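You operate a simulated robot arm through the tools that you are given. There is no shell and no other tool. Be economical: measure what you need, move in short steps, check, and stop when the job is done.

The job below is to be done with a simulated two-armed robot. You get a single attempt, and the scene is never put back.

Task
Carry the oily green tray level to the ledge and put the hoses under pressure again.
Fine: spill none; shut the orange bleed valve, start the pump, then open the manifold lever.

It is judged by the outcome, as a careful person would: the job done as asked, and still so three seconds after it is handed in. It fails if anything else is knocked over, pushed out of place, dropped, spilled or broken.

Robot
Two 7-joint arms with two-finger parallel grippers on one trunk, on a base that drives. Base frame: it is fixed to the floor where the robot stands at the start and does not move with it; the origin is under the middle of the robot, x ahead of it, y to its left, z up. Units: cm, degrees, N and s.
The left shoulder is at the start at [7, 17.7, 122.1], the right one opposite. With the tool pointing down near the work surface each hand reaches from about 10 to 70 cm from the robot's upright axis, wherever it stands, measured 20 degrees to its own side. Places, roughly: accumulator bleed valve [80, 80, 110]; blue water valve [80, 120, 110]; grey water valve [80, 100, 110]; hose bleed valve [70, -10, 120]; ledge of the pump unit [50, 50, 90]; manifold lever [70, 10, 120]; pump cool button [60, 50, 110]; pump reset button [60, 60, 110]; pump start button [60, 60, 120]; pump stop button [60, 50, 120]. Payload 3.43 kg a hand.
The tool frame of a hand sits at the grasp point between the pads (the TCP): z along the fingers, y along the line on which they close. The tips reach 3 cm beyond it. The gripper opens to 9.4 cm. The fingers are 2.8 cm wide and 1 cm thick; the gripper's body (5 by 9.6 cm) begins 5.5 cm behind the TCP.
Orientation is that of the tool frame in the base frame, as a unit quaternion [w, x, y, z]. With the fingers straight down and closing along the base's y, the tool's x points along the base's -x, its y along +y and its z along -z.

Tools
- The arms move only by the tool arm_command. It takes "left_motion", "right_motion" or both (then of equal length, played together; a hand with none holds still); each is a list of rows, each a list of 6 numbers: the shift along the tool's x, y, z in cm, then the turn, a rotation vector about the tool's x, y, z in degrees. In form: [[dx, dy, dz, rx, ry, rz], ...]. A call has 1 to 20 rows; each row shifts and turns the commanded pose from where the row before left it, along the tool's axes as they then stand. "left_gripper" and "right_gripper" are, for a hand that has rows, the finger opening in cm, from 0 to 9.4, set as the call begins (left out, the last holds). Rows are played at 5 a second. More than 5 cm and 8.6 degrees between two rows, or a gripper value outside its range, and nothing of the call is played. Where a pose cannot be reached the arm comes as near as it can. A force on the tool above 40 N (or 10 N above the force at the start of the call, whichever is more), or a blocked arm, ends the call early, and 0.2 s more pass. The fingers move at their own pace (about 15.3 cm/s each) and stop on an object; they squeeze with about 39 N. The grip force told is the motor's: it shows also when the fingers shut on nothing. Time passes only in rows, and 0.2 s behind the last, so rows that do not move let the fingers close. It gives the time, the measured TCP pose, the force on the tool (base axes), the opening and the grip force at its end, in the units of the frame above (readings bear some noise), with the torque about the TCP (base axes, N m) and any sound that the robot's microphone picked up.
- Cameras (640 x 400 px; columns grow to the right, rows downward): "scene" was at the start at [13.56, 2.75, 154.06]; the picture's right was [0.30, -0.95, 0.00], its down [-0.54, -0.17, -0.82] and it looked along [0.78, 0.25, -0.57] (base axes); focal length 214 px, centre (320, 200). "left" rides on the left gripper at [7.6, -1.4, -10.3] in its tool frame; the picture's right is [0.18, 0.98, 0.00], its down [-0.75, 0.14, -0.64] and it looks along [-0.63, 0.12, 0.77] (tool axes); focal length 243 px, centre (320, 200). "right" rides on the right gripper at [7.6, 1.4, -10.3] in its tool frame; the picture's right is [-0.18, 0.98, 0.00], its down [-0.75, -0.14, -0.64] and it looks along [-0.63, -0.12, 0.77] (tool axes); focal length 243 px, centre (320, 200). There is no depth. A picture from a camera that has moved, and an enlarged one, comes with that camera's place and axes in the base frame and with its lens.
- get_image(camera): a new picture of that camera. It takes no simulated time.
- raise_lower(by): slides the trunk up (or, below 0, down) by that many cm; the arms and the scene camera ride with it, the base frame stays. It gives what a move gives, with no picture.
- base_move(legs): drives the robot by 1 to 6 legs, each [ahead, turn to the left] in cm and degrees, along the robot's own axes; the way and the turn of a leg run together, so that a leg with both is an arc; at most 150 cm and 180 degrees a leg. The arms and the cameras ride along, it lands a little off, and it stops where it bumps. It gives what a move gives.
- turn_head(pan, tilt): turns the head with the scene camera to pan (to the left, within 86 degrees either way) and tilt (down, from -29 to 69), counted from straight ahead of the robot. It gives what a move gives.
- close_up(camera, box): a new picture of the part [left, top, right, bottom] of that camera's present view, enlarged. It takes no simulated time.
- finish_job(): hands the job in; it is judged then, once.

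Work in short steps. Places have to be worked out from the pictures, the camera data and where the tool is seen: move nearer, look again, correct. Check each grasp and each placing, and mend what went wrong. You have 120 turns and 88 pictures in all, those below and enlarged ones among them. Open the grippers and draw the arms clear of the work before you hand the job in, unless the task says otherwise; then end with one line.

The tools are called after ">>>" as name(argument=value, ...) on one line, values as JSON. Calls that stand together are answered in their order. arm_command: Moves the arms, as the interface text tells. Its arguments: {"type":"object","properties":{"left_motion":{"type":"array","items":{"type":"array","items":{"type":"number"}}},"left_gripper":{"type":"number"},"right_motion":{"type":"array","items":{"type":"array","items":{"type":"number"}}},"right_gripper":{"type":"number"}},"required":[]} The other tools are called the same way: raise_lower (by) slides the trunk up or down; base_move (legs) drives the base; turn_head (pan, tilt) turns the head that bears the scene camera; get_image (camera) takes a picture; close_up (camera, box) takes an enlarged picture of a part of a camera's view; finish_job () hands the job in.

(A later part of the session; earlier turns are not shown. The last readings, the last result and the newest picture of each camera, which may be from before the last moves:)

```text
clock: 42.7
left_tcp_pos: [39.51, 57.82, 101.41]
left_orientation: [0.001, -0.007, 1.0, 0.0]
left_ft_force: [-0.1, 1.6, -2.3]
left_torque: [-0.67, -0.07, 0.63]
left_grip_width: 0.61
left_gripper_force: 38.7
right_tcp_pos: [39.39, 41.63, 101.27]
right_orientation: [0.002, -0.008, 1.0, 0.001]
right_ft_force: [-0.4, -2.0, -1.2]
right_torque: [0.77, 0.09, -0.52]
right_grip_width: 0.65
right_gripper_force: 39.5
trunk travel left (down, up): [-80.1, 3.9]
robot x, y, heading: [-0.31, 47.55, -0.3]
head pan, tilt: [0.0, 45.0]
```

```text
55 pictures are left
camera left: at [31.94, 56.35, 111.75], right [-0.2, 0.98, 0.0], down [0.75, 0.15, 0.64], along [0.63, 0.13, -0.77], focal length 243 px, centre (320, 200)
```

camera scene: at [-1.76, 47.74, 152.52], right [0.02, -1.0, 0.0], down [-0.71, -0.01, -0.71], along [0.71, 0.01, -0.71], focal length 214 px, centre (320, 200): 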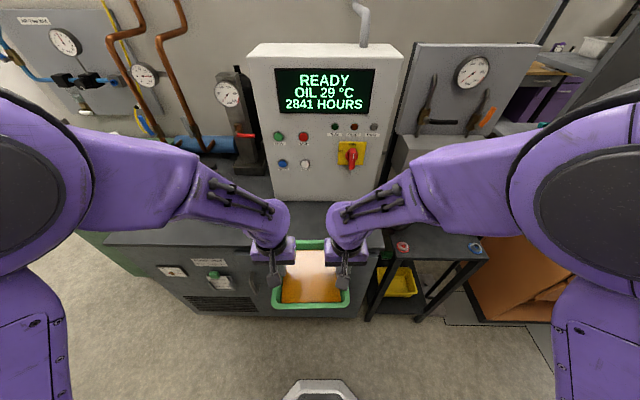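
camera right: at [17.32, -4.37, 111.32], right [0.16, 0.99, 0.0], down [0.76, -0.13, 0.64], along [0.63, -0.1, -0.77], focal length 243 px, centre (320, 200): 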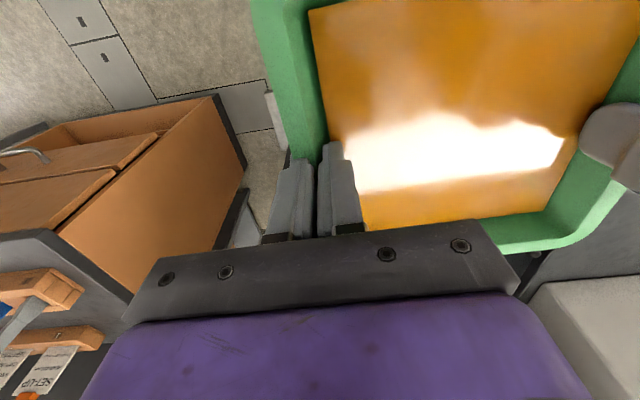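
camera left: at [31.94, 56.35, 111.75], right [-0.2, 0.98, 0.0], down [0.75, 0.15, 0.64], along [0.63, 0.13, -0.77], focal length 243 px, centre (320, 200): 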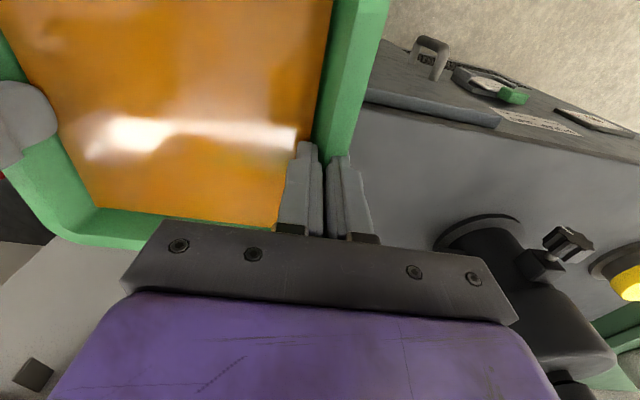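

The red main switch sticks out near the right hand's path; I check its place more closely.

>>> close_up(camera="scene", box=[240, 60, 420, 270])

>>> get_image(camera="right")

```text
1.90 times, centred on (330, 165) of scene
camera zoom: at [12.96, 47.42, 152.55], right [0.0, -1.0, 0.0], down [-0.71, 0.0, -0.71], along [0.71, 0.0, -0.71], focal length 408 px, centre (301, 267)
```

zoom: 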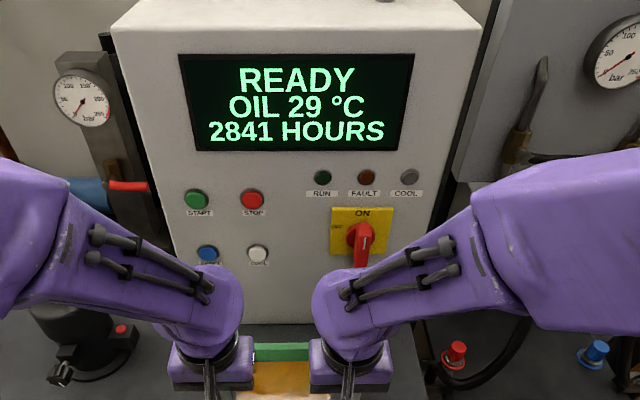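

```text
53 pictures are left
camera right: at [31.65, 42.89, 111.46], right [0.17, 0.99, 0.0], down [0.75, -0.13, 0.64], along [0.64, -0.11, -0.76], focal length 243 px, centre (320, 200)
```

right: 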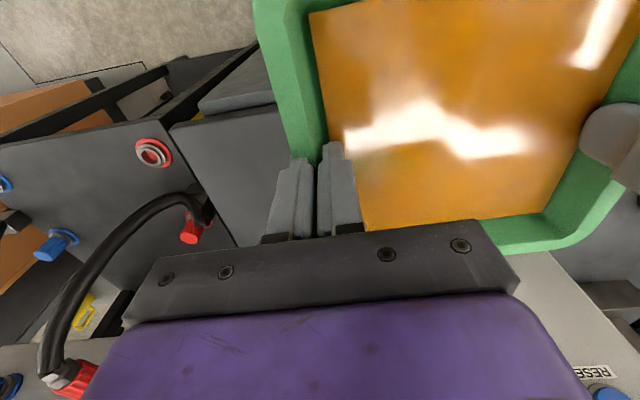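

The switch handle spans y 36.5–41, so I set the tray slightly further left (centre y≈55). I move forward 10 cm and left 5.5 cm, smoothly.

>>> arm_command(left_motion=[[-0.3, 0.3, 0, 0, 0, 0], [-0.6, 0.6, 0, 0, 0, 0], [-0.7, 0.7, 0, 0, 0, 0], [-0.8, 0.7, 0, 0, 0, 0], [-0.8, 0.7, 0, 0, 0, 0], [-0.8, 0.7, 0, 0, 0, 0], [-0.8, 0.6, 0, 0, 0, 0], [-0.8, 0.6, 0, 0, 0, 0], [-0.8, 0.4, 0, 0, 0, 0], [-0.8, 0.2, 0, 0, 0, 0], [-0.8, 0, 0, 0, 0, 0], [-0.8, 0, 0, 0, 0, 0], [-0.7, 0, 0, 0, 0, 0], [-0.4, 0, 0, 0, 0, 0], [-0.2, 0, 0, 0, 0, 0], [0, 0, 0, 0, 0, 0]], right_motion=[[-0.3, 0.3, 0, 0, 0, 0], [-0.6, 0.6, 0, 0, 0, 0], [-0.7, 0.7, 0, 0, 0, 0], [-0.8, 0.7, 0, 0, 0, 0], [-0.8, 0.7, 0, 0, 0, 0], [-0.8, 0.7, 0, 0, 0, 0], [-0.8, 0.6, 0, 0, 0, 0], [-0.8, 0.6, 0, 0, 0, 0], [-0.8, 0.4, 0, 0, 0, 0], [-0.8, 0.2, 0, 0, 0, 0], [-0.8, 0, 0, 0, 0, 0], [-0.8, 0, 0, 0, 0, 0], [-0.7, 0, 0, 0, 0, 0], [-0.4, 0, 0, 0, 0, 0], [-0.2, 0, 0, 0, 0, 0], [0, 0, 0, 0, 0, 0]])

>>> turn_head(pan=8, tilt=52)

>>> get_image(camera="scene")

>>> get_image(camera="left")

```text
clock: 46.1
left_tcp_pos: [49.75, 63.43, 101.35]
left_orientation: [0.0, -0.007, 1.0, -0.001]
left_ft_force: [11.7, -5.4, -2.1]
left_torque: [-0.89, 0.87, 0.92]
left_grip_width: 0.81
left_gripper_force: 39.4
right_tcp_pos: [50.14, 46.98, 101.97]
right_orientation: [0.0, 0.004, 1.0, 0.018]
right_ft_force: [-11.8, 5.4, -0.9]
right_torque: [1.02, -0.77, 0.99]
right_grip_width: 0.6
right_gripper_force: 39.0
trunk travel left (down, up): [-80.1, 3.9]
robot x, y, heading: [-0.31, 47.12, -0.1]
head pan, tilt: [0.0, 45.0]
```

```text
clock: 46.8
left_tcp_pos: [49.74, 63.46, 101.32]
left_orientation: [0.001, -0.007, 1.0, -0.002]
left_ft_force: [12.7, -20.9, -0.5]
left_torque: [-1.17, 0.39, 0.96]
left_grip_width: 0.74
left_gripper_force: 39.1
right_tcp_pos: [50.03, 46.88, 101.71]
right_orientation: [-0.002, 0.004, 1.0, 0.016]
right_ft_force: [-12.0, 20.6, -1.3]
right_torque: [1.26, -0.29, 1.05]
right_grip_width: 0.6
right_gripper_force: 38.8
trunk travel left (down, up): [-80.1, 3.9]
robot x, y, heading: [-0.28, 47.31, -0.3]
head pan, tilt: [8.0, 52.0]
```

```text
52 pictures are left
camera scene: at [12.58, 48.49, 151.57], right [0.14, -0.99, 0.0], down [-0.78, -0.11, -0.62], along [0.61, 0.08, -0.79], focal length 214 px, centre (320, 200)
```

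scene: 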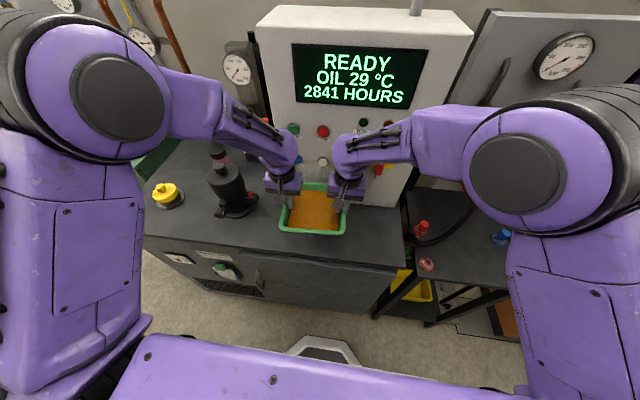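

```text
51 pictures are left
camera left: at [42.15, 61.87, 111.69], right [-0.2, 0.98, 0.0], down [0.75, 0.15, 0.64], along [0.63, 0.12, -0.77], focal length 243 px, centre (320, 200)
```

left: 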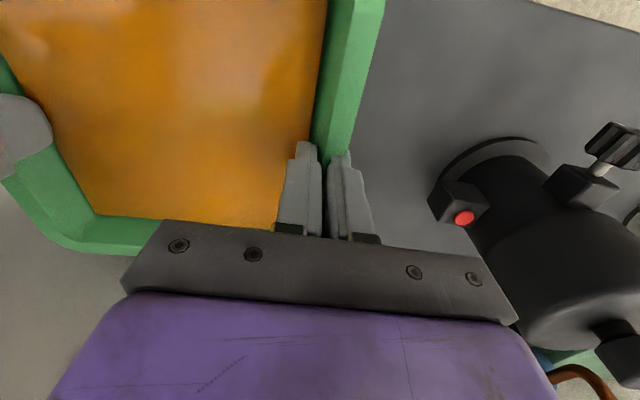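

The right hand reads slightly high (0.4 cm) and the hands pull apart again; I relieve and hold to see whether it settles.

>>> arm_command(left_motion=[[-0.1, -0.15, 0, 0, 0, -0.4], [0, 0, 0, 0, 0, 0], [0, 0, 0, 0, 0, 0]], right_motion=[[0.1, 0.15, 0, 0, 0, -0.4], [0, 0, 0, 0, 0, 0], [0, 0, 0, 0, 0, 0]])

```text
clock: 47.6
left_tcp_pos: [49.85, 63.38, 101.3]
left_orientation: [0.0, -0.009, 1.0, -0.001]
left_ft_force: [9.3, -20.9, -1.0]
left_torque: [-1.19, 0.17, 0.61]
left_grip_width: 0.66
left_gripper_force: 38.6
right_tcp_pos: [49.95, 46.94, 101.65]
right_orientation: [-0.002, 0.001, 1.0, 0.014]
right_ft_force: [-10.6, 22.2, -1.5]
right_torque: [1.24, -0.14, 1.05]
right_grip_width: 0.61
right_gripper_force: 38.8
trunk travel left (down, up): [-80.1, 3.9]
robot x, y, heading: [0.32, 47.32, -0.0]
head pan, tilt: [8.0, 52.0]
```

It's settling (right hand drifting down). I relieve a bit more and descend 4 cm.

>>> arm_command(left_motion=[[-0.06, -0.12, 0.3, 0, 0, 0], [0, 0, 0.6, 0, 0, 0], [0, 0, 0.7, 0, 0, 0], [0, 0, 0.7, 0, 0, 0], [0, 0, 0.7, 0, 0, 0], [0, 0, 0.6, 0, 0, 0], [0, 0, 0.4, 0, 0, 0], [0, 0, 0, 0, 0, 0]], right_motion=[[0.06, 0.12, 0.3, 0, 0, 0], [0, 0, 0.6, 0, 0, 0], [0, 0, 0.7, 0, 0, 0], [0, 0, 0.7, 0, 0, 0], [0, 0, 0.7, 0, 0, 0], [0, 0, 0.6, 0, 0, 0], [0, 0, 0.4, 0, 0, 0], [0, 0, 0, 0, 0, 0]])

>>> close_up(camera="scene", box=[230, 140, 410, 270])

```text
clock: 49.4
left_tcp_pos: [50.04, 63.25, 97.29]
left_orientation: [-0.001, -0.011, 1.0, 0.0]
left_ft_force: [11.1, 8.8, -2.7]
left_torque: [-0.51, 0.61, 0.77]
left_grip_width: 0.72
left_gripper_force: 39.0
right_tcp_pos: [50.03, 46.88, 97.89]
right_orientation: [0.0, 0.005, 1.0, 0.017]
right_ft_force: [-11.3, -9.7, 0.9]
right_torque: [0.7, -0.53, 1.09]
right_grip_width: 0.59
right_gripper_force: 38.8
trunk travel left (down, up): [-80.1, 3.9]
robot x, y, heading: [-0.31, 47.38, 0.0]
head pan, tilt: [8.0, 52.0]
```

```text
3.08 times, centred on (320, 205) of scene
camera zoom: at [12.56, 48.5, 151.56], right [0.14, -0.99, 0.0], down [-0.78, -0.11, -0.62], along [0.61, 0.08, -0.79], focal length 660 px, centre (320, 185)
```

zoom: 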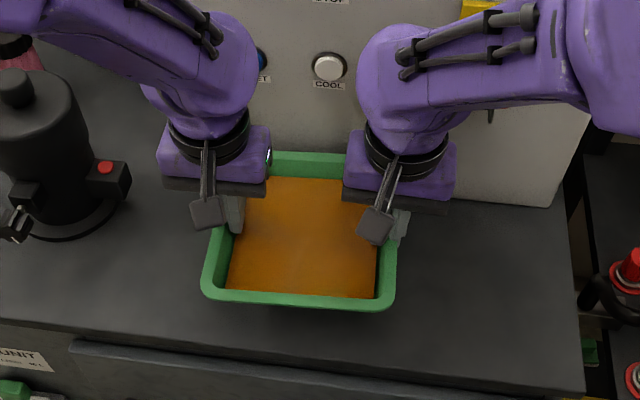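

The right side is ~0.6 cm higher (2° tilt). I lower the right hand 0.5 cm and untilt it a degree to level.

>>> arm_command(left_motion=[[0, 0.05, 0, 0, 0, 0], [0, 0, 0, 0, 0, 0], [0, 0, 0, 0, 0, 0], [0, 0, 0, 0, 0, 0]], right_motion=[[0, 0, 0.25, 0.7, 0, 0], [0, 0, 0.25, 0.7, 0, 0], [0, 0, 0, 0, 0, 0], [0, 0, 0, 0, 0, 0]])

```text
clock: 50.4
left_tcp_pos: [49.91, 63.18, 97.31]
left_orientation: [0.001, -0.01, 1.0, -0.001]
left_ft_force: [12.8, 1.6, -2.3]
left_torque: [-0.69, 0.21, 0.9]
left_grip_width: 0.68
left_gripper_force: 39.0
right_tcp_pos: [50.25, 46.88, 97.36]
right_orientation: [0.0, 0.007, 1.0, 0.007]
right_ft_force: [-12.8, -0.6, -0.7]
right_torque: [0.87, -0.24, 1.07]
right_grip_width: 0.71
right_gripper_force: 38.7
trunk travel left (down, up): [-80.1, 3.9]
robot x, y, heading: [0.09, 47.64, -0.2]
head pan, tilt: [8.0, 52.0]
```

Level. Now descend in small steps and watch the force.

>>> arm_command(left_motion=[[0, 0, 0.4, 0, 0, 0], [0, 0, 0.4, 0, 0, 0], [0, 0, 0.4, 0, 0, 0], [0, 0, 0, 0, 0, 0]], right_motion=[[0.08, 0, 0.4, 0, 0, 0], [0, 0, 0.4, 0, 0, 0], [0, 0, 0.4, 0, 0, 0], [0, 0, 0, 0, 0, 0]])

```text
clock: 51.4
left_tcp_pos: [49.93, 63.28, 96.2]
left_orientation: [0.0, -0.01, 1.0, -0.002]
left_ft_force: [10.3, 4.4, -2.9]
left_torque: [-0.61, 0.74, 0.57]
left_grip_width: 0.62
left_gripper_force: 38.9
right_tcp_pos: [50.2, 47.03, 96.11]
right_orientation: [0.0, 0.004, 1.0, 0.004]
right_ft_force: [-9.5, -4.9, -0.1]
right_torque: [0.8, -0.74, 1.03]
right_grip_width: 0.7
right_gripper_force: 38.9
trunk travel left (down, up): [-80.1, 3.9]
robot x, y, heading: [-0.09, 47.88, -0.0]
head pan, tilt: [8.0, 52.0]
```

>>> arm_command(left_motion=[[0, 0, 0.25, 0, 0, 0], [0, 0, 0.25, 0, 0, 0], [0, 0, 0, 0, 0, 0]], right_motion=[[0, 0, 0.25, 0, 0, 0], [0, 0, 0.25, 0, 0, 0], [0, 0, 0, 0, 0, 0]])

>>> close_up(camera="scene", box=[230, 140, 410, 270])

```text
clock: 52.2
left_tcp_pos: [50.04, 63.26, 95.64]
left_orientation: [-0.001, -0.01, 1.0, 0.0]
left_ft_force: [9.3, 7.2, -3.0]
left_torque: [-0.5, 0.51, 0.48]
left_grip_width: 0.64
left_gripper_force: 38.7
right_tcp_pos: [50.06, 46.99, 95.59]
right_orientation: [0.0, 0.002, 1.0, 0.001]
right_ft_force: [-9.8, -7.8, 0.5]
right_torque: [0.73, -0.57, 1.08]
right_grip_width: 0.66
right_gripper_force: 39.3
trunk travel left (down, up): [-80.1, 3.9]
robot x, y, heading: [-0.08, 47.5, -0.0]
head pan, tilt: [8.0, 52.0]
```

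```text
3.08 times, centred on (320, 205) of scene
camera zoom: at [12.57, 48.49, 151.56], right [0.14, -0.99, 0.0], down [-0.78, -0.11, -0.62], along [0.61, 0.08, -0.79], focal length 660 px, centre (320, 185)
```

zoom: 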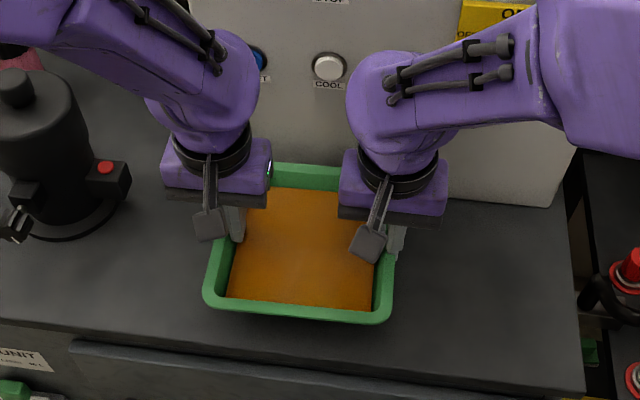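

No contact yet; continue down.

>>> arm_command(left_motion=[[0, 0, 0.25, 0, 0, 0], [0, 0, 0.25, 0, 0, 0], [0, 0, 0.25, 0, 0, 0], [0, 0, 0, 0, 0, 0]], right_motion=[[0, 0, 0.25, 0, 0, 0], [0, 0, 0.25, 0, 0, 0], [0, 0, 0.25, 0, 0, 0], [0, 0, 0, 0, 0, 0]])

```text
clock: 53.2
left_tcp_pos: [49.98, 63.2, 94.82]
left_orientation: [0.0, -0.01, 1.0, 0.0]
left_ft_force: [4.3, 11.9, -3.2]
left_torque: [-0.44, 0.16, -0.47]
left_grip_width: 0.61
left_gripper_force: 39.4
right_tcp_pos: [50.01, 46.91, 94.73]
right_orientation: [0.0, 0.001, 1.0, -0.002]
right_ft_force: [-4.4, -11.3, -0.1]
right_torque: [0.62, -0.22, 1.15]
right_grip_width: 0.7
right_gripper_force: 39.1
trunk travel left (down, up): [-80.1, 3.9]
robot x, y, heading: [-0.32, 47.48, 0.0]
head pan, tilt: [8.0, 52.0]
```

>>> arm_command(left_motion=[[0, 0.05, 0.25, 0, 0, 0], [0, 0, 0.25, 0, 0, 0], [0, 0, 0, 0, 0, 0]], right_motion=[[0, -0.05, 0.25, 0, 0, 0], [0, 0, 0.25, 0, 0, 0], [0, 0, 0, 0, 0, 0]])

>>> close_up(camera="scene", box=[260, 180, 380, 270])

>>> get_image(camera="left")

```text
clock: 54.0
left_tcp_pos: [49.98, 63.33, 94.47]
left_orientation: [0.0, -0.009, 1.0, -0.001]
left_ft_force: [1.8, 5.5, -3.0]
left_torque: [-0.53, 0.6, -0.78]
left_grip_width: 0.59
left_gripper_force: 38.9
right_tcp_pos: [49.98, 47.05, 94.14]
right_orientation: [0.001, 0.001, 1.0, -0.001]
right_ft_force: [-2.7, -4.6, -0.5]
right_torque: [0.79, -0.63, 1.07]
right_grip_width: 0.7
right_gripper_force: 38.7
trunk travel left (down, up): [-80.1, 3.9]
robot x, y, heading: [-0.18, 47.44, -0.1]
head pan, tilt: [8.0, 52.0]
```

```text
4.44 times, centred on (320, 225) of scene
camera zoom: at [12.57, 48.49, 151.56], right [0.14, -0.99, 0.0], down [-0.78, -0.11, -0.62], along [0.61, 0.08, -0.79], focal length 953 px, centre (320, 89)
```

zoom: 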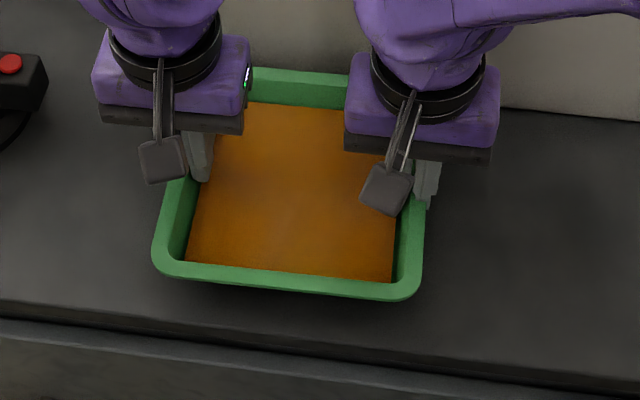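

```text
47 pictures are left
camera left: at [42.31, 61.76, 104.73], right [-0.2, 0.98, 0.0], down [0.75, 0.16, 0.64], along [0.63, 0.13, -0.77], focal length 243 px, centre (320, 200)
```

left: 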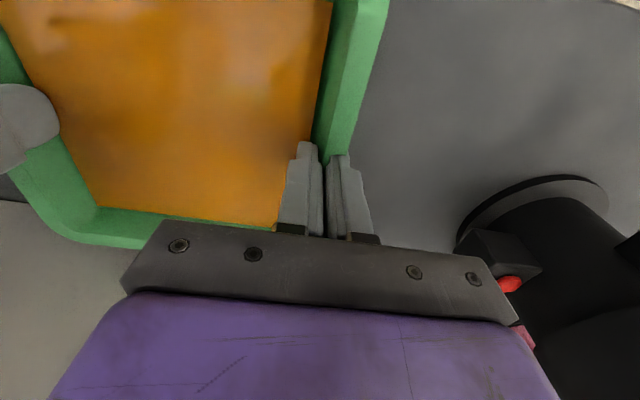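

Still hanging; keep lowering gently.

>>> arm_command(left_motion=[[0, 0, 0.3, 0, 0, 0], [0, 0, 0.3, 0, 0, 0], [0, 0, 0.3, 0, 0, 0], [0, 0, 0, 0, 0, 0]], right_motion=[[0, 0, 0.3, 0, 0, 0], [0, 0, 0.3, 0, 0, 0], [0, 0, 0.2, 0, 0, 0], [0, 0, 0, 0, 0, 0]])

```text
clock: 55.0
left_tcp_pos: [49.84, 63.22, 93.53]
left_orientation: [-0.001, -0.009, 1.0, 0.0]
left_ft_force: [-2.0, -0.7, -2.2]
left_torque: [-0.64, 0.94, -0.98]
left_grip_width: 0.6
left_gripper_force: 39.2
right_tcp_pos: [49.75, 46.93, 93.3]
right_orientation: [0.001, -0.001, 1.0, -0.002]
right_ft_force: [2.3, 0.5, 0.0]
right_torque: [0.94, -0.97, 0.65]
right_grip_width: 0.64
right_gripper_force: 39.1
trunk travel left (down, up): [-80.1, 3.9]
robot x, y, heading: [0.35, 47.47, -0.3]
head pan, tilt: [8.0, 52.0]
```

>>> arm_command(left_motion=[[0, 0, 0.3, 0, 0, 0], [0, 0, 0.3, 0, 0, 0], [0, 0, 0, 0, 0, 0]], right_motion=[[0, 0, 0.2, 0, 0, 0], [0, 0, 0.2, 0, 0, 0], [0, 0, 0, 0, 0, 0]])

>>> arm_command(left_motion=[[0, 0, 0.3, 0, 0, 0], [0, 0, 0.3, 0, 0, 0], [0, 0, 0, 0, 0, 0]], right_motion=[[0, 0, 0.3, 0, 0, 0], [0, 0, 0.3, 0, 0, 0], [0, 0, 0, 0, 0, 0]])

```text
clock: 55.8
left_tcp_pos: [49.97, 63.16, 92.82]
left_orientation: [0.0, -0.01, 1.0, 0.0]
left_ft_force: [-3.0, -4.7, -3.0]
left_torque: [-0.73, 0.46, -1.04]
left_grip_width: 0.65
left_gripper_force: 38.6
right_tcp_pos: [49.65, 46.93, 92.94]
right_orientation: [0.0, -0.003, 1.0, -0.003]
right_ft_force: [2.5, 4.9, -0.5]
right_torque: [0.95, -0.51, 0.55]
right_grip_width: 0.62
right_gripper_force: 38.8
trunk travel left (down, up): [-80.1, 3.9]
robot x, y, heading: [-0.06, 47.23, 0.2]
head pan, tilt: [8.0, 52.0]
```

```text
clock: 56.5
left_tcp_pos: [49.97, 63.25, 92.7]
left_orientation: [0.005, -0.008, 1.0, -0.001]
left_ft_force: [-7.1, -1.0, 21.5]
left_torque: [-0.7, 0.61, -1.02]
left_grip_width: 0.66
left_gripper_force: 38.6
right_tcp_pos: [49.59, 46.84, 92.7]
right_orientation: [0.005, 0.0, 1.0, -0.002]
right_ft_force: [3.7, 0.8, -1.0]
right_torque: [0.81, 0.49, 0.58]
right_grip_width: 0.63
right_gripper_force: 38.7
trunk travel left (down, up): [-80.1, 3.9]
robot x, y, heading: [0.17, 47.19, -0.1]
head pan, tilt: [8.0, 52.0]
stopped in row 3 (left hand): the force on the tool passed its limit at 41 N (the readings are from after the stop); the commanded pose is now the measured one
```

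Left side met contact at z=92.7. I look to see whether the tray rests.

>>> close_up(camera="scene", box=[260, 180, 380, 270])

>>> get_image(camera="left")

>>> get_image(camera="right")

```text
4.44 times, centred on (320, 225) of scene
camera zoom: at [12.14, 48.39, 151.61], right [0.14, -0.99, 0.0], down [-0.78, -0.11, -0.62], along [0.61, 0.09, -0.79], focal length 953 px, centre (320, 89)
```

zoom: 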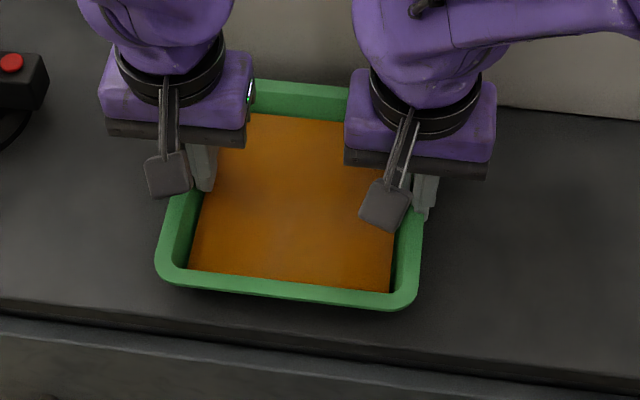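

```text
45 pictures are left
camera left: at [42.25, 61.69, 102.99], right [-0.2, 0.98, 0.0], down [0.74, 0.15, 0.65], along [0.64, 0.13, -0.76], focal length 243 px, centre (320, 200)
```

left: 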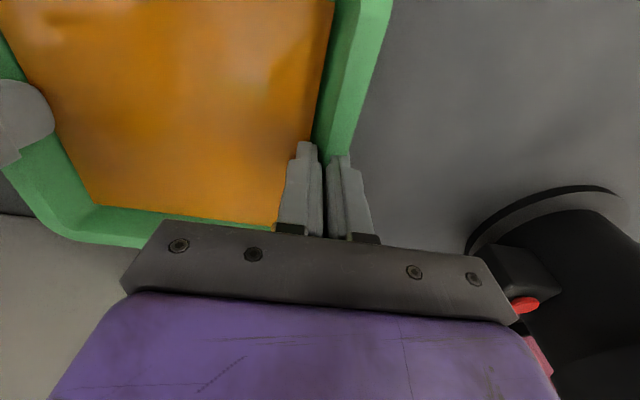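

```text
44 pictures are left
camera right: at [41.96, 48.42, 102.79], right [0.18, 0.98, 0.0], down [0.75, -0.14, 0.65], along [0.64, -0.12, -0.76], focal length 243 px, centre (320, 200)
```

right: 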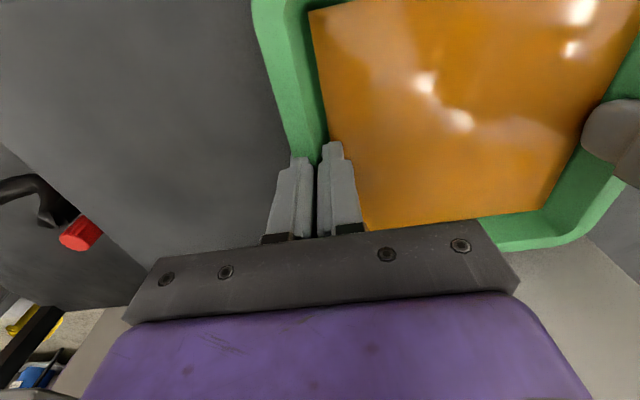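

The tray is well within the ledge. Left is touching; I lower the right side a little to meet.

>>> arm_command(left_motion=[[0, 0, 0, 0, 0, 0], [0, 0, 0, 0, 0, 0], [0, 0, 0, 0, 0, 0]], right_motion=[[0, 0, 0.15, 0, 0, 0], [0, 0, 0.15, 0, 0, 0], [0, 0, 0, 0, 0, 0]])

```text
clock: 57.3
left_tcp_pos: [49.96, 63.21, 92.73]
left_orientation: [0.005, -0.011, 1.0, -0.001]
left_ft_force: [1.2, -3.2, 24.4]
left_torque: [-0.72, 0.9, -1.01]
left_grip_width: 0.63
left_gripper_force: 39.1
right_tcp_pos: [49.75, 46.86, 92.5]
right_orientation: [0.004, 0.002, 1.0, 0.001]
right_ft_force: [-5.4, 5.1, 4.8]
right_torque: [0.93, 0.19, 0.84]
right_grip_width: 0.69
right_gripper_force: 38.5
trunk travel left (down, up): [-80.1, 3.9]
robot x, y, heading: [-0.02, 47.59, -0.2]
head pan, tilt: [8.0, 52.0]
```

Both sides now bear. I ease the left push and open the grippers.

>>> arm_command(left_motion=[[0, 0, -0.12, 0, 0, 0], [0, 0, 0, 0, 0, 0]], right_motion=[[0, 0, 0.05, 0, 0, 0], [0, 0, 0, 0, 0, 0]])

>>> arm_command(left_motion=[[0, 0, 0, 0, 0, 0], [0, 0, 0, 0, 0, 0]], right_motion=[[0, 0, 0, 0, 0, 0], [0, 0, 0, 0, 0, 0]], left_gripper=4, right_gripper=4)

>>> get_image(camera="left")

>>> get_image(camera="right")

```text
clock: 57.9
left_tcp_pos: [49.91, 63.24, 92.75]
left_orientation: [0.006, -0.011, 1.0, -0.002]
left_ft_force: [9.0, -13.6, -1.4]
left_torque: [-0.99, -1.27, -0.51]
left_grip_width: 0.61
left_gripper_force: 38.9
right_tcp_pos: [49.91, 46.95, 92.45]
right_orientation: [0.005, 0.003, 1.0, 0.0]
right_ft_force: [-10.9, 12.6, 30.1]
right_torque: [1.03, 0.96, 1.16]
right_grip_width: 0.66
right_gripper_force: 38.5
trunk travel left (down, up): [-80.1, 3.9]
robot x, y, heading: [-0.31, 47.29, -0.3]
head pan, tilt: [8.0, 52.0]
```

```text
clock: 58.5
left_tcp_pos: [49.98, 63.35, 92.59]
left_orientation: [0.003, -0.011, 1.0, 0.0]
left_ft_force: [0.2, -0.5, 0.1]
left_torque: [0.0, -0.05, -0.02]
left_grip_width: 4.0
left_gripper_force: 0.1
right_tcp_pos: [49.96, 46.76, 92.23]
right_orientation: [0.003, 0.003, 1.0, -0.001]
right_ft_force: [-0.5, -0.5, 0.3]
right_torque: [-0.02, -0.01, 0.04]
right_grip_width: 4.01
right_gripper_force: 0.0
trunk travel left (down, up): [-80.1, 3.9]
robot x, y, heading: [0.01, 47.31, -0.2]
head pan, tilt: [8.0, 52.0]
```

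```text
43 pictures are left
camera left: at [42.35, 61.81, 102.9], right [-0.2, 0.98, 0.0], down [0.75, 0.16, 0.65], along [0.63, 0.13, -0.76], focal length 243 px, centre (320, 200)
```

left: 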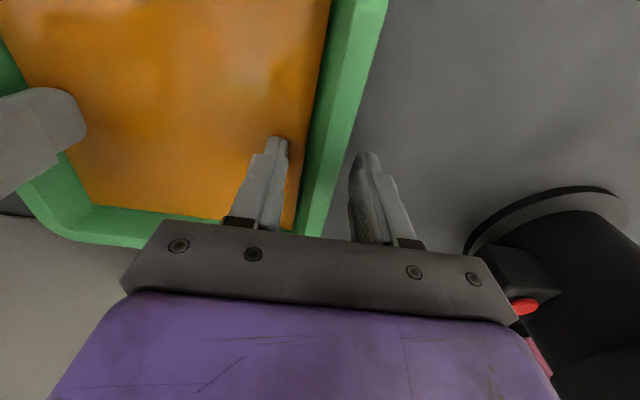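

```text
42 pictures are left
camera right: at [42.26, 48.28, 102.41], right [0.19, 0.98, 0.0], down [0.75, -0.14, 0.65], along [0.63, -0.13, -0.76], focal length 243 px, centre (320, 200)
```

right: 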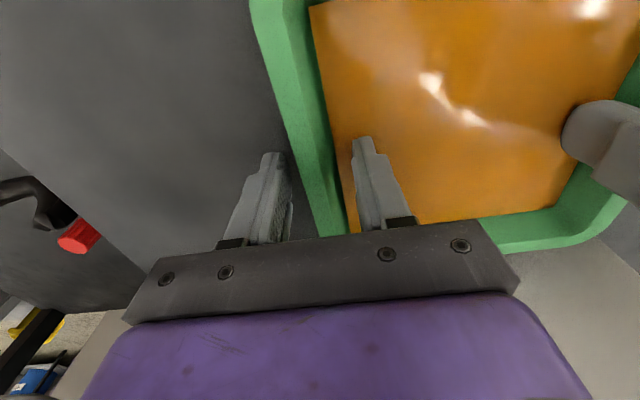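

The tray stands free between the open fingers. I lift both hands straight up, then draw them back.

>>> arm_command(left_motion=[[0, 0, -1.5, 0, 0, 0], [0, 0, -2, 0, 0, 0], [0, 0, -3, 0, 0, 0], [0, 0, -4, 0, 0, 0], [3, 0, -3, 0, 0, 0], [4, 0, -1, 0, 0, 0], [4, 0, 0, 0, 0, 0], [0, 0, 0, 0, 0, 0]], right_motion=[[0, 0, -1.5, 0, 0, 0], [0, 0, -2, 0, 0, 0], [0, 0, -3, 0, 0, 0], [0, 0, -4, 0, 0, 0], [3, 0, -3, 0, 0, 0], [4, 0, -1, 0, 0, 0], [4, 0, 0, 0, 0, 0], [0, 0, 0, 0, 0, 0]])

>>> get_image(camera="scene")

```text
clock: 60.3
left_tcp_pos: [39.18, 62.97, 106.8]
left_orientation: [0.002, -0.01, 1.0, -0.001]
left_ft_force: [0.0, 0.2, 0.1]
left_torque: [0.0, 0.0, 0.03]
left_grip_width: 4.02
left_gripper_force: 0.0
right_tcp_pos: [38.77, 47.07, 106.58]
right_orientation: [0.002, -0.001, 1.0, -0.005]
right_ft_force: [0.6, 0.2, -0.3]
right_torque: [0.0, 0.04, 0.0]
right_grip_width: 4.0
right_gripper_force: 0.1
trunk travel left (down, up): [-80.1, 3.9]
robot x, y, heading: [-0.04, 47.48, -0.1]
head pan, tilt: [8.0, 52.0]
```

```text
41 pictures are left
camera scene: at [12.68, 48.53, 151.55], right [0.14, -0.99, 0.0], down [-0.78, -0.11, -0.61], along [0.61, 0.08, -0.79], focal length 214 px, centre (320, 200)
```

scene: 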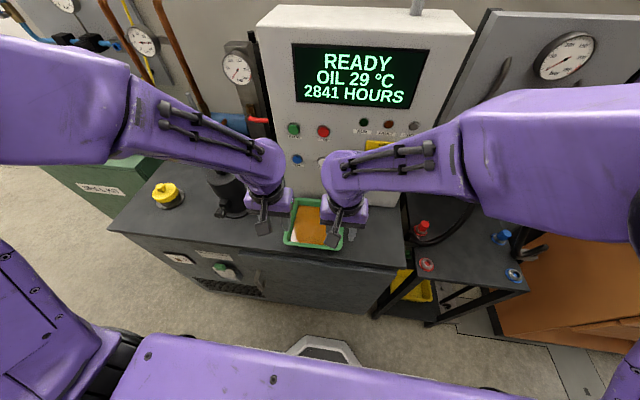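

The tray sits on the ledge. Next is the bleed valve; I drive to y≈27 so one stance serves the valves (right hand) and start button (left hand).

>>> base_move(legs=[[-15, 0], [0, -90], [21, 0], [0, 90], [13, 0]])

>>> turn_head(pan=-10, tilt=25)

>>> get_image(camera="scene")

```text
clock: 71.5
left_tcp_pos: [36.89, 40.58, 106.99]
left_orientation: [0.004, 0.006, 1.0, -0.001]
left_ft_force: [-0.1, -0.1, -0.1]
left_torque: [0.02, 0.03, 0.04]
left_grip_width: 4.0
left_gripper_force: 0.1
right_tcp_pos: [35.94, 24.56, 106.61]
right_orientation: [0.003, 0.015, 1.0, -0.004]
right_ft_force: [-0.3, 0.2, 0.8]
right_torque: [-0.02, -0.04, 0.01]
right_grip_width: 3.98
right_gripper_force: 0.0
trunk travel left (down, up): [-80.1, 3.9]
robot x, y, heading: [-2.99, 25.92, -2.1]
head pan, tilt: [8.0, 52.0]
```

```text
clock: 72.4
left_tcp_pos: [37.06, 40.48, 106.88]
left_orientation: [0.003, 0.006, 1.0, -0.001]
left_ft_force: [-0.5, 0.2, -0.2]
left_torque: [0.0, 0.0, 0.01]
left_grip_width: 3.99
left_gripper_force: 0.1
right_tcp_pos: [36.07, 24.46, 106.6]
right_orientation: [0.003, 0.015, 1.0, -0.004]
right_ft_force: [-0.4, -0.2, 0.2]
right_torque: [0.01, 0.0, 0.0]
right_grip_width: 4.02
right_gripper_force: 0.2
trunk travel left (down, up): [-80.1, 3.9]
robot x, y, heading: [-2.64, 26.07, -1.9]
head pan, tilt: [-10.0, 25.0]
```

```text
40 pictures are left
camera scene: at [11.55, 24.19, 155.58], right [-0.21, -0.98, 0.0], down [-0.41, 0.09, -0.91], along [0.89, -0.19, -0.42], focal length 214 px, centre (320, 200)
```

scene: 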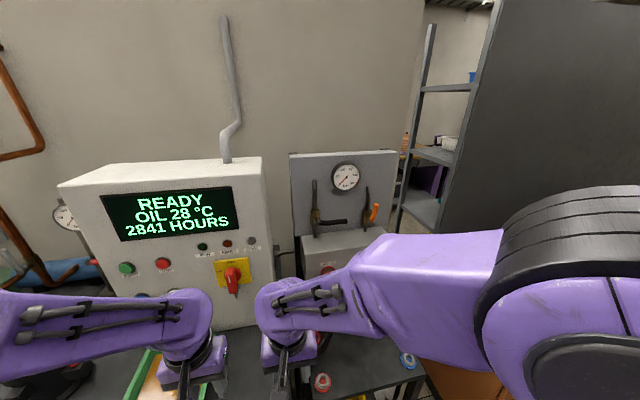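

>>> close_up(camera="scene", box=[285, 150, 405, 250])

```text
4.00 times, centred on (345, 200) of scene
camera zoom: at [11.55, 24.19, 155.58], right [-0.21, -0.98, 0.0], down [-0.41, 0.09, -0.91], along [0.89, -0.19, -0.42], focal length 858 px, centre (220, 200)
```

zoom: 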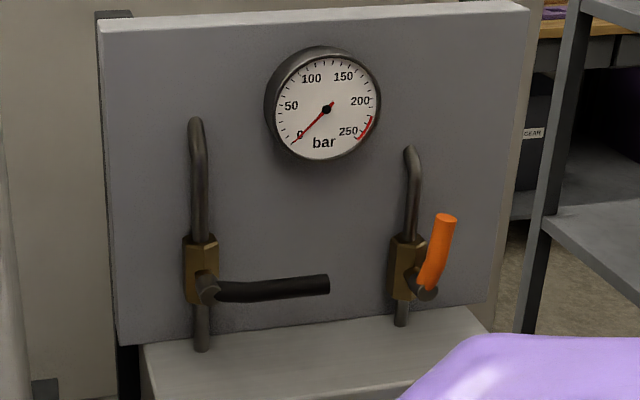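

Triangulating: orange handle runs from (69,−6,118) up to (68,−6,125), i.e. in line with its pipe (open); the black lever is horizontal from (69,13,120) to (68,3.4,120.5), i.e. shut. I bring the right hand up in front and rotate it to point forward.

>>> arm_command(right_motion=[[-1.5, -2.8, -2, 0, 0, 0], [-1.5, -2.8, -2, 0, 0, 0], [-1.5, -2.8, -2, 0, 0, 0], [-1.5, -2.8, -2, 0, 0, 0], [-1.5, -2.8, -2, 0, 0, 0], [-1.5, -2.8, -2, 0, 0, 0], [-1.5, -2.8, -2, 0, 0, 0], [-1.5, -2.8, -2, 0, 0, 0], [0, 0, 0, 0, 0, 0]], right_gripper=0)

>>> arm_command(right_motion=[[0, 0, 0, 0, -8, 0], [0, 0, 0, 0, -8.2, 0], [0, 0, 0, 0, -8.2, 0], [0, 0, 0, 0, -8.2, 0], [0, 0, 0, 0, -8.2, 0], [0, 0, 0, 0, -8.2, 0], [0, 0, 0, 0, -8.2, 0], [0, 0, 0, 0, -8.2, 0], [0, 0, 0, 0, -8.2, 0], [0, 0, 0, 0, -8.2, 0], [0, 0, 0, 0, -8.2, 0], [0, 0, 0, 0, 0, 0]])

>>> get_image(camera="scene")

>>> get_image(camera="right")

```text
clock: 74.4
left_tcp_pos: [36.95, 40.39, 106.9]
left_orientation: [0.004, 0.005, 1.0, -0.001]
left_ft_force: [0.0, -0.2, 0.6]
left_torque: [-0.03, -0.03, -0.03]
left_grip_width: 4.0
left_gripper_force: 0.0
right_tcp_pos: [47.43, 1.9, 122.86]
right_orientation: [0.002, 0.015, 1.0, -0.004]
right_ft_force: [-1.0, 0.1, 0.3]
right_torque: [-0.02, 0.03, 0.05]
right_grip_width: 0.0
right_gripper_force: 32.9
trunk travel left (down, up): [-80.1, 3.9]
robot x, y, heading: [-2.75, 26.41, -2.1]
head pan, tilt: [-10.0, 25.0]
```

```text
clock: 77.0
left_tcp_pos: [36.99, 40.46, 106.84]
left_orientation: [0.004, 0.006, 1.0, -0.001]
left_ft_force: [-0.5, -0.3, 0.0]
left_torque: [-0.02, -0.01, 0.0]
left_grip_width: 4.02
left_gripper_force: 0.0
right_tcp_pos: [47.78, 1.86, 122.89]
right_orientation: [0.71, 0.009, 0.704, -0.014]
right_ft_force: [-0.9, 0.2, -0.9]
right_torque: [0.03, -0.01, -0.02]
right_grip_width: 0.0
right_gripper_force: 33.1
right hand out of reach, approached as far as the arm can: row 11
trunk travel left (down, up): [-80.1, 3.9]
robot x, y, heading: [-2.89, 26.44, -1.9]
head pan, tilt: [-10.0, 25.0]
```

```text
38 pictures are left
camera scene: at [11.49, 24.21, 155.59], right [-0.21, -0.98, 0.0], down [-0.41, 0.09, -0.91], along [0.89, -0.19, -0.42], focal length 214 px, centre (320, 200)
```

scene: 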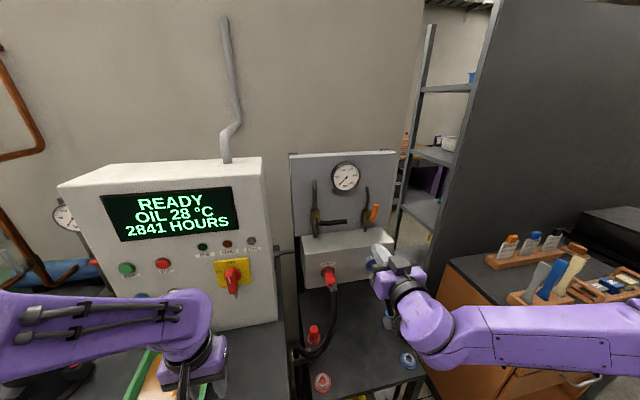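

```text
37 pictures are left
camera right: at [37.66, 3.65, 115.14], right [0.03, 0.98, 0.18], down [-0.65, -0.12, 0.75], along [0.76, -0.14, 0.64], focal length 243 px, centre (320, 200)
```

right: 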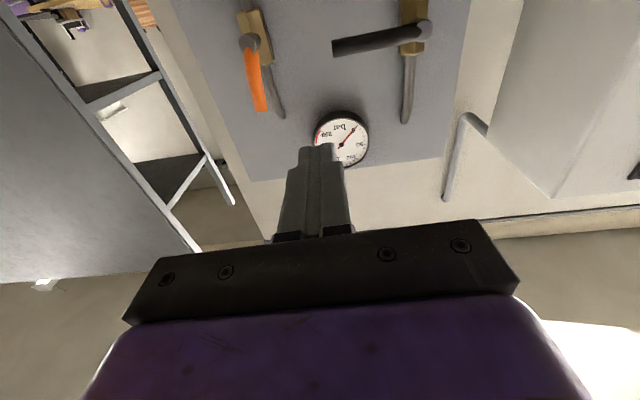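

Hand points forward (its camera confirms handle tip at (68,−6.4,125)). I move to the left of the orange handle: TCP (≈65.8, −2.8, 124.2).

>>> arm_command(right_motion=[[-0.45, -1.55, 2.5, 0, 0, 0], [-0.45, -1.55, 2.5, 0, 0, 0], [-0.4, -1.55, 2.5, 0, 0, 0], [0, 0, 3, 0, 0, 0], [0, 0, 3, 0, 0, 0], [0, 0, 2, 0, 0, 0], [0, 0, 0, 0, 0, 0]])

>>> get_image(camera="right")

>>> close_up(camera="scene", box=[295, 140, 455, 260])

```text
clock: 78.6
left_tcp_pos: [37.04, 40.44, 106.82]
left_orientation: [0.004, 0.007, 1.0, -0.001]
left_ft_force: [-0.1, -0.7, -0.1]
left_torque: [0.01, -0.01, 0.01]
left_grip_width: 3.98
left_gripper_force: 0.0
right_tcp_pos: [63.31, -3.19, 124.33]
right_orientation: [0.709, 0.008, 0.705, -0.014]
right_ft_force: [0.4, 0.2, 0.5]
right_torque: [0.01, -0.02, 0.01]
right_grip_width: 0.0
right_gripper_force: 32.9
trunk travel left (down, up): [-80.1, 3.9]
robot x, y, heading: [-2.72, 26.49, -2.0]
head pan, tilt: [-10.0, 25.0]
```

```text
36 pictures are left
camera right: at [53.0, -1.48, 116.58], right [0.03, 0.98, 0.18], down [-0.65, -0.12, 0.75], along [0.76, -0.14, 0.64], focal length 243 px, centre (320, 200)
```

right: 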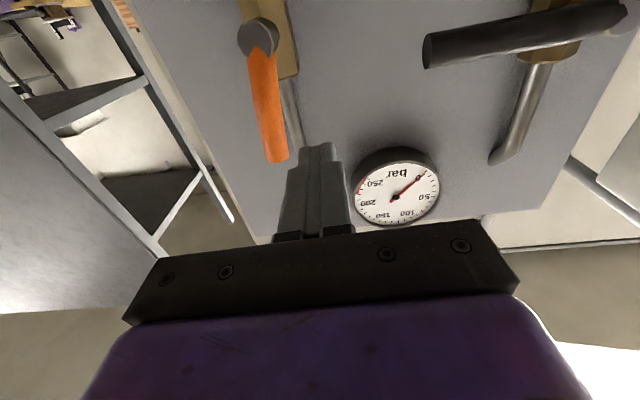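

```text
3.33 times, centred on (375, 200) of scene
camera zoom: at [11.5, 24.18, 155.59], right [-0.21, -0.98, 0.0], down [-0.41, 0.09, -0.91], along [0.89, -0.19, -0.42], focal length 715 px, centre (137, 200)
```

zoom: 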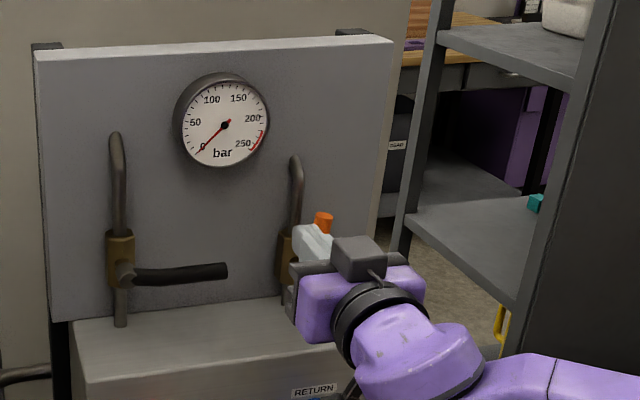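

Fingers are just left of the handle. I go 2 cm further forward, then sweep the handle along its arc to the right and down.

>>> arm_command(right_motion=[[0, 0, 1, 0, 0, 0], [0, 0, 1.2, 0, 0, 0], [0, -0.7, 0, 0, 0, 0], [0.1, -0.7, 0, 0, 0, 0], [0.1, -0.7, 0, 0, 0, 0], [0.15, -0.7, 0, 0, 0, 0], [0, 0, 0, 0, 0, 0]])

>>> get_image(camera="right")

```text
clock: 80.2
left_tcp_pos: [36.93, 40.57, 106.93]
left_orientation: [0.004, 0.006, 1.0, -0.001]
left_ft_force: [0.1, 0.6, 0.2]
left_torque: [-0.05, 0.0, -0.02]
left_grip_width: 4.01
left_gripper_force: 0.1
right_tcp_pos: [65.45, -5.84, 124.09]
right_orientation: [0.709, 0.008, 0.705, -0.014]
right_ft_force: [-0.1, 0.2, 1.1]
right_torque: [0.0, 0.02, -0.03]
right_grip_width: 0.0
right_gripper_force: 32.4
trunk travel left (down, up): [-80.1, 3.9]
robot x, y, heading: [-2.87, 26.44, -2.0]
head pan, tilt: [-10.0, 25.0]
```

```text
34 pictures are left
camera right: at [55.2, -4.26, 116.29], right [0.03, 0.98, 0.18], down [-0.65, -0.12, 0.75], along [0.76, -0.14, 0.64], focal length 243 px, centre (320, 200)
```

right: 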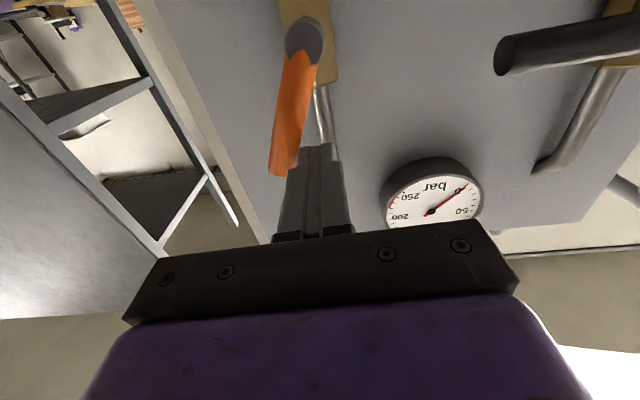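

The handle is turning. I continue along the arc to horizontal.

>>> arm_command(right_motion=[[0.1, -0.63, 0, 0, 0, 0], [0.1, -0.63, 0, 0, 0, 0], [0.3, -0.73, 0, 0, 0, 0], [0.3, -0.72, 0, 0, 0, 0], [0.5, -0.62, 0, 0, 0, 0], [0.5, -0.62, 0, 0, 0, 0], [0.6, -0.5, 0, 0, 0, 0], [0.6, -0.5, 0, 0, 0, 0], [0.5, -0.22, 0, 0, 0, 0], [0.45, -0.22, 0, 0, 0, 0], [0, 0, 0, 0, 0, 0]])

>>> get_image(camera="right")

```text
clock: 82.6
left_tcp_pos: [37.02, 40.55, 106.77]
left_orientation: [0.003, 0.005, 1.0, 0.0]
left_ft_force: [-0.4, 0.4, 1.1]
left_torque: [0.01, 0.0, 0.01]
left_grip_width: 3.98
left_gripper_force: 0.0
right_tcp_pos: [65.24, -11.39, 120.19]
right_orientation: [0.71, 0.007, 0.704, -0.014]
right_ft_force: [1.1, 1.1, 4.5]
right_torque: [0.0, -0.18, 0.05]
right_grip_width: 0.0
right_gripper_force: 33.0
trunk travel left (down, up): [-80.1, 3.9]
robot x, y, heading: [-2.38, 26.46, -2.0]
head pan, tilt: [-10.0, 25.0]
```

```text
33 pictures are left
camera right: at [55.04, -9.72, 112.45], right [0.03, 0.98, 0.18], down [-0.65, -0.12, 0.75], along [0.76, -0.13, 0.64], focal length 243 px, centre (320, 200)
```

right: 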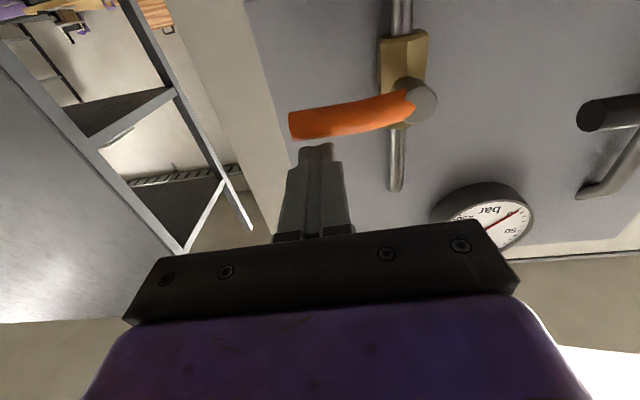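

Nearly horizontal. I push on downward to the stop, watching the force.

>>> arm_command(right_motion=[[0.4, 0, 0, 0, 0, 0], [0.4, 0, 0, 0, 0, 0], [0.4, 0, 0, 0, 0, 0], [0.3, 0, 0, 0, 0, 0], [0, 0, 0, 0, 0, 0]])

>>> get_image(camera="right")

```text
clock: 83.8
left_tcp_pos: [36.48, 40.64, 107.05]
left_orientation: [0.007, 0.006, 1.0, -0.002]
left_ft_force: [0.2, 0.5, 1.0]
left_torque: [0.01, 0.0, 0.03]
left_grip_width: 4.0
left_gripper_force: 0.1
right_tcp_pos: [64.64, -11.41, 119.83]
right_orientation: [0.71, 0.006, 0.704, -0.012]
right_ft_force: [-10.5, 0.4, 27.0]
right_torque: [0.0, -0.69, 0.05]
right_grip_width: 0.0
right_gripper_force: 33.0
right hand out of reach, approached as far as the arm can: row 4
trunk travel left (down, up): [-80.1, 3.9]
robot x, y, heading: [-2.47, 26.25, -2.0]
head pan, tilt: [-10.0, 25.0]
```

```text
32 pictures are left
camera right: at [54.5, -9.74, 112.14], right [0.02, 0.98, 0.17], down [-0.65, -0.12, 0.75], along [0.76, -0.13, 0.64], focal length 243 px, centre (320, 200)
```

right: 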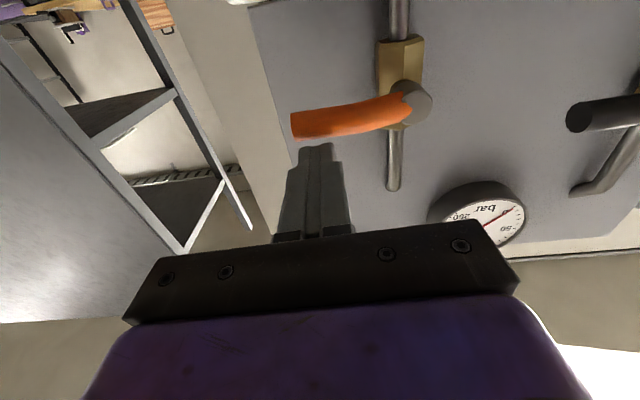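

27 N with no further motion: the handle is at its stop, horizontal. I lift off, back out and check.

>>> arm_command(right_motion=[[-1, 0, 0, 0, 0, 0], [-2, 0, 0, 0, 0, 0], [-1, 0, -3, 0, 0, 0], [0, 0, -4, 0, 0, 0], [0, 0, -4, 0, 0, 0], [0, 1, -4, 0, 0, 0], [0, 0, 0, 0, 0, 0]])

>>> get_image(camera="right")

>>> get_image(camera="scene")

```text
clock: 85.4
left_tcp_pos: [37.03, 40.39, 106.75]
left_orientation: [0.004, 0.005, 1.0, -0.001]
left_ft_force: [-0.8, 0.1, 0.0]
left_torque: [0.01, -0.03, -0.03]
left_grip_width: 3.99
left_gripper_force: 0.0
right_tcp_pos: [52.03, -10.67, 123.55]
right_orientation: [0.706, -0.009, 0.707, -0.031]
right_ft_force: [-0.2, 0.7, -0.1]
right_torque: [0.01, 0.01, 0.02]
right_grip_width: 0.0
right_gripper_force: 33.1
right hand out of reach, approached as far as the arm can: row 6
trunk travel left (down, up): [-80.1, 3.9]
robot x, y, heading: [-2.36, 26.43, -1.9]
head pan, tilt: [-10.0, 25.0]
```

```text
31 pictures are left
camera right: at [41.66, -9.31, 115.73], right [0.03, 0.99, 0.13], down [-0.64, -0.08, 0.76], along [0.76, -0.1, 0.64], focal length 243 px, centre (320, 200)
```

right: 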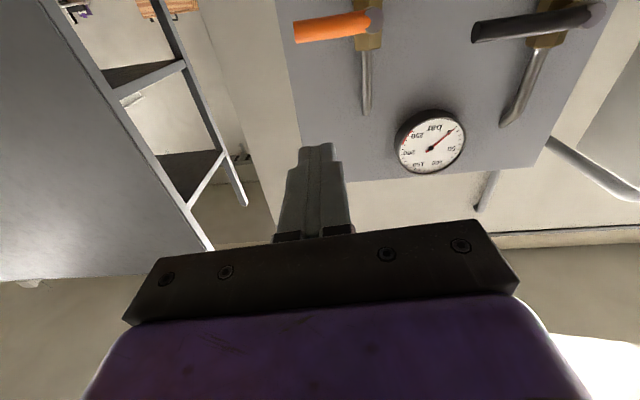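

```text
30 pictures are left
camera scene: at [11.6, 24.07, 155.57], right [-0.21, -0.98, 0.0], down [-0.41, 0.09, -0.91], along [0.89, -0.19, -0.42], focal length 214 px, centre (320, 200)
```

scene: 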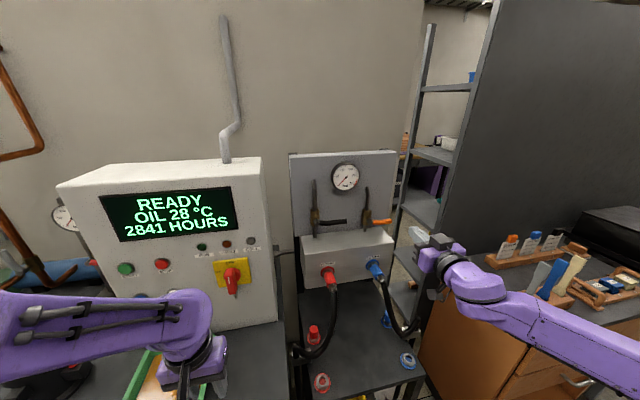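

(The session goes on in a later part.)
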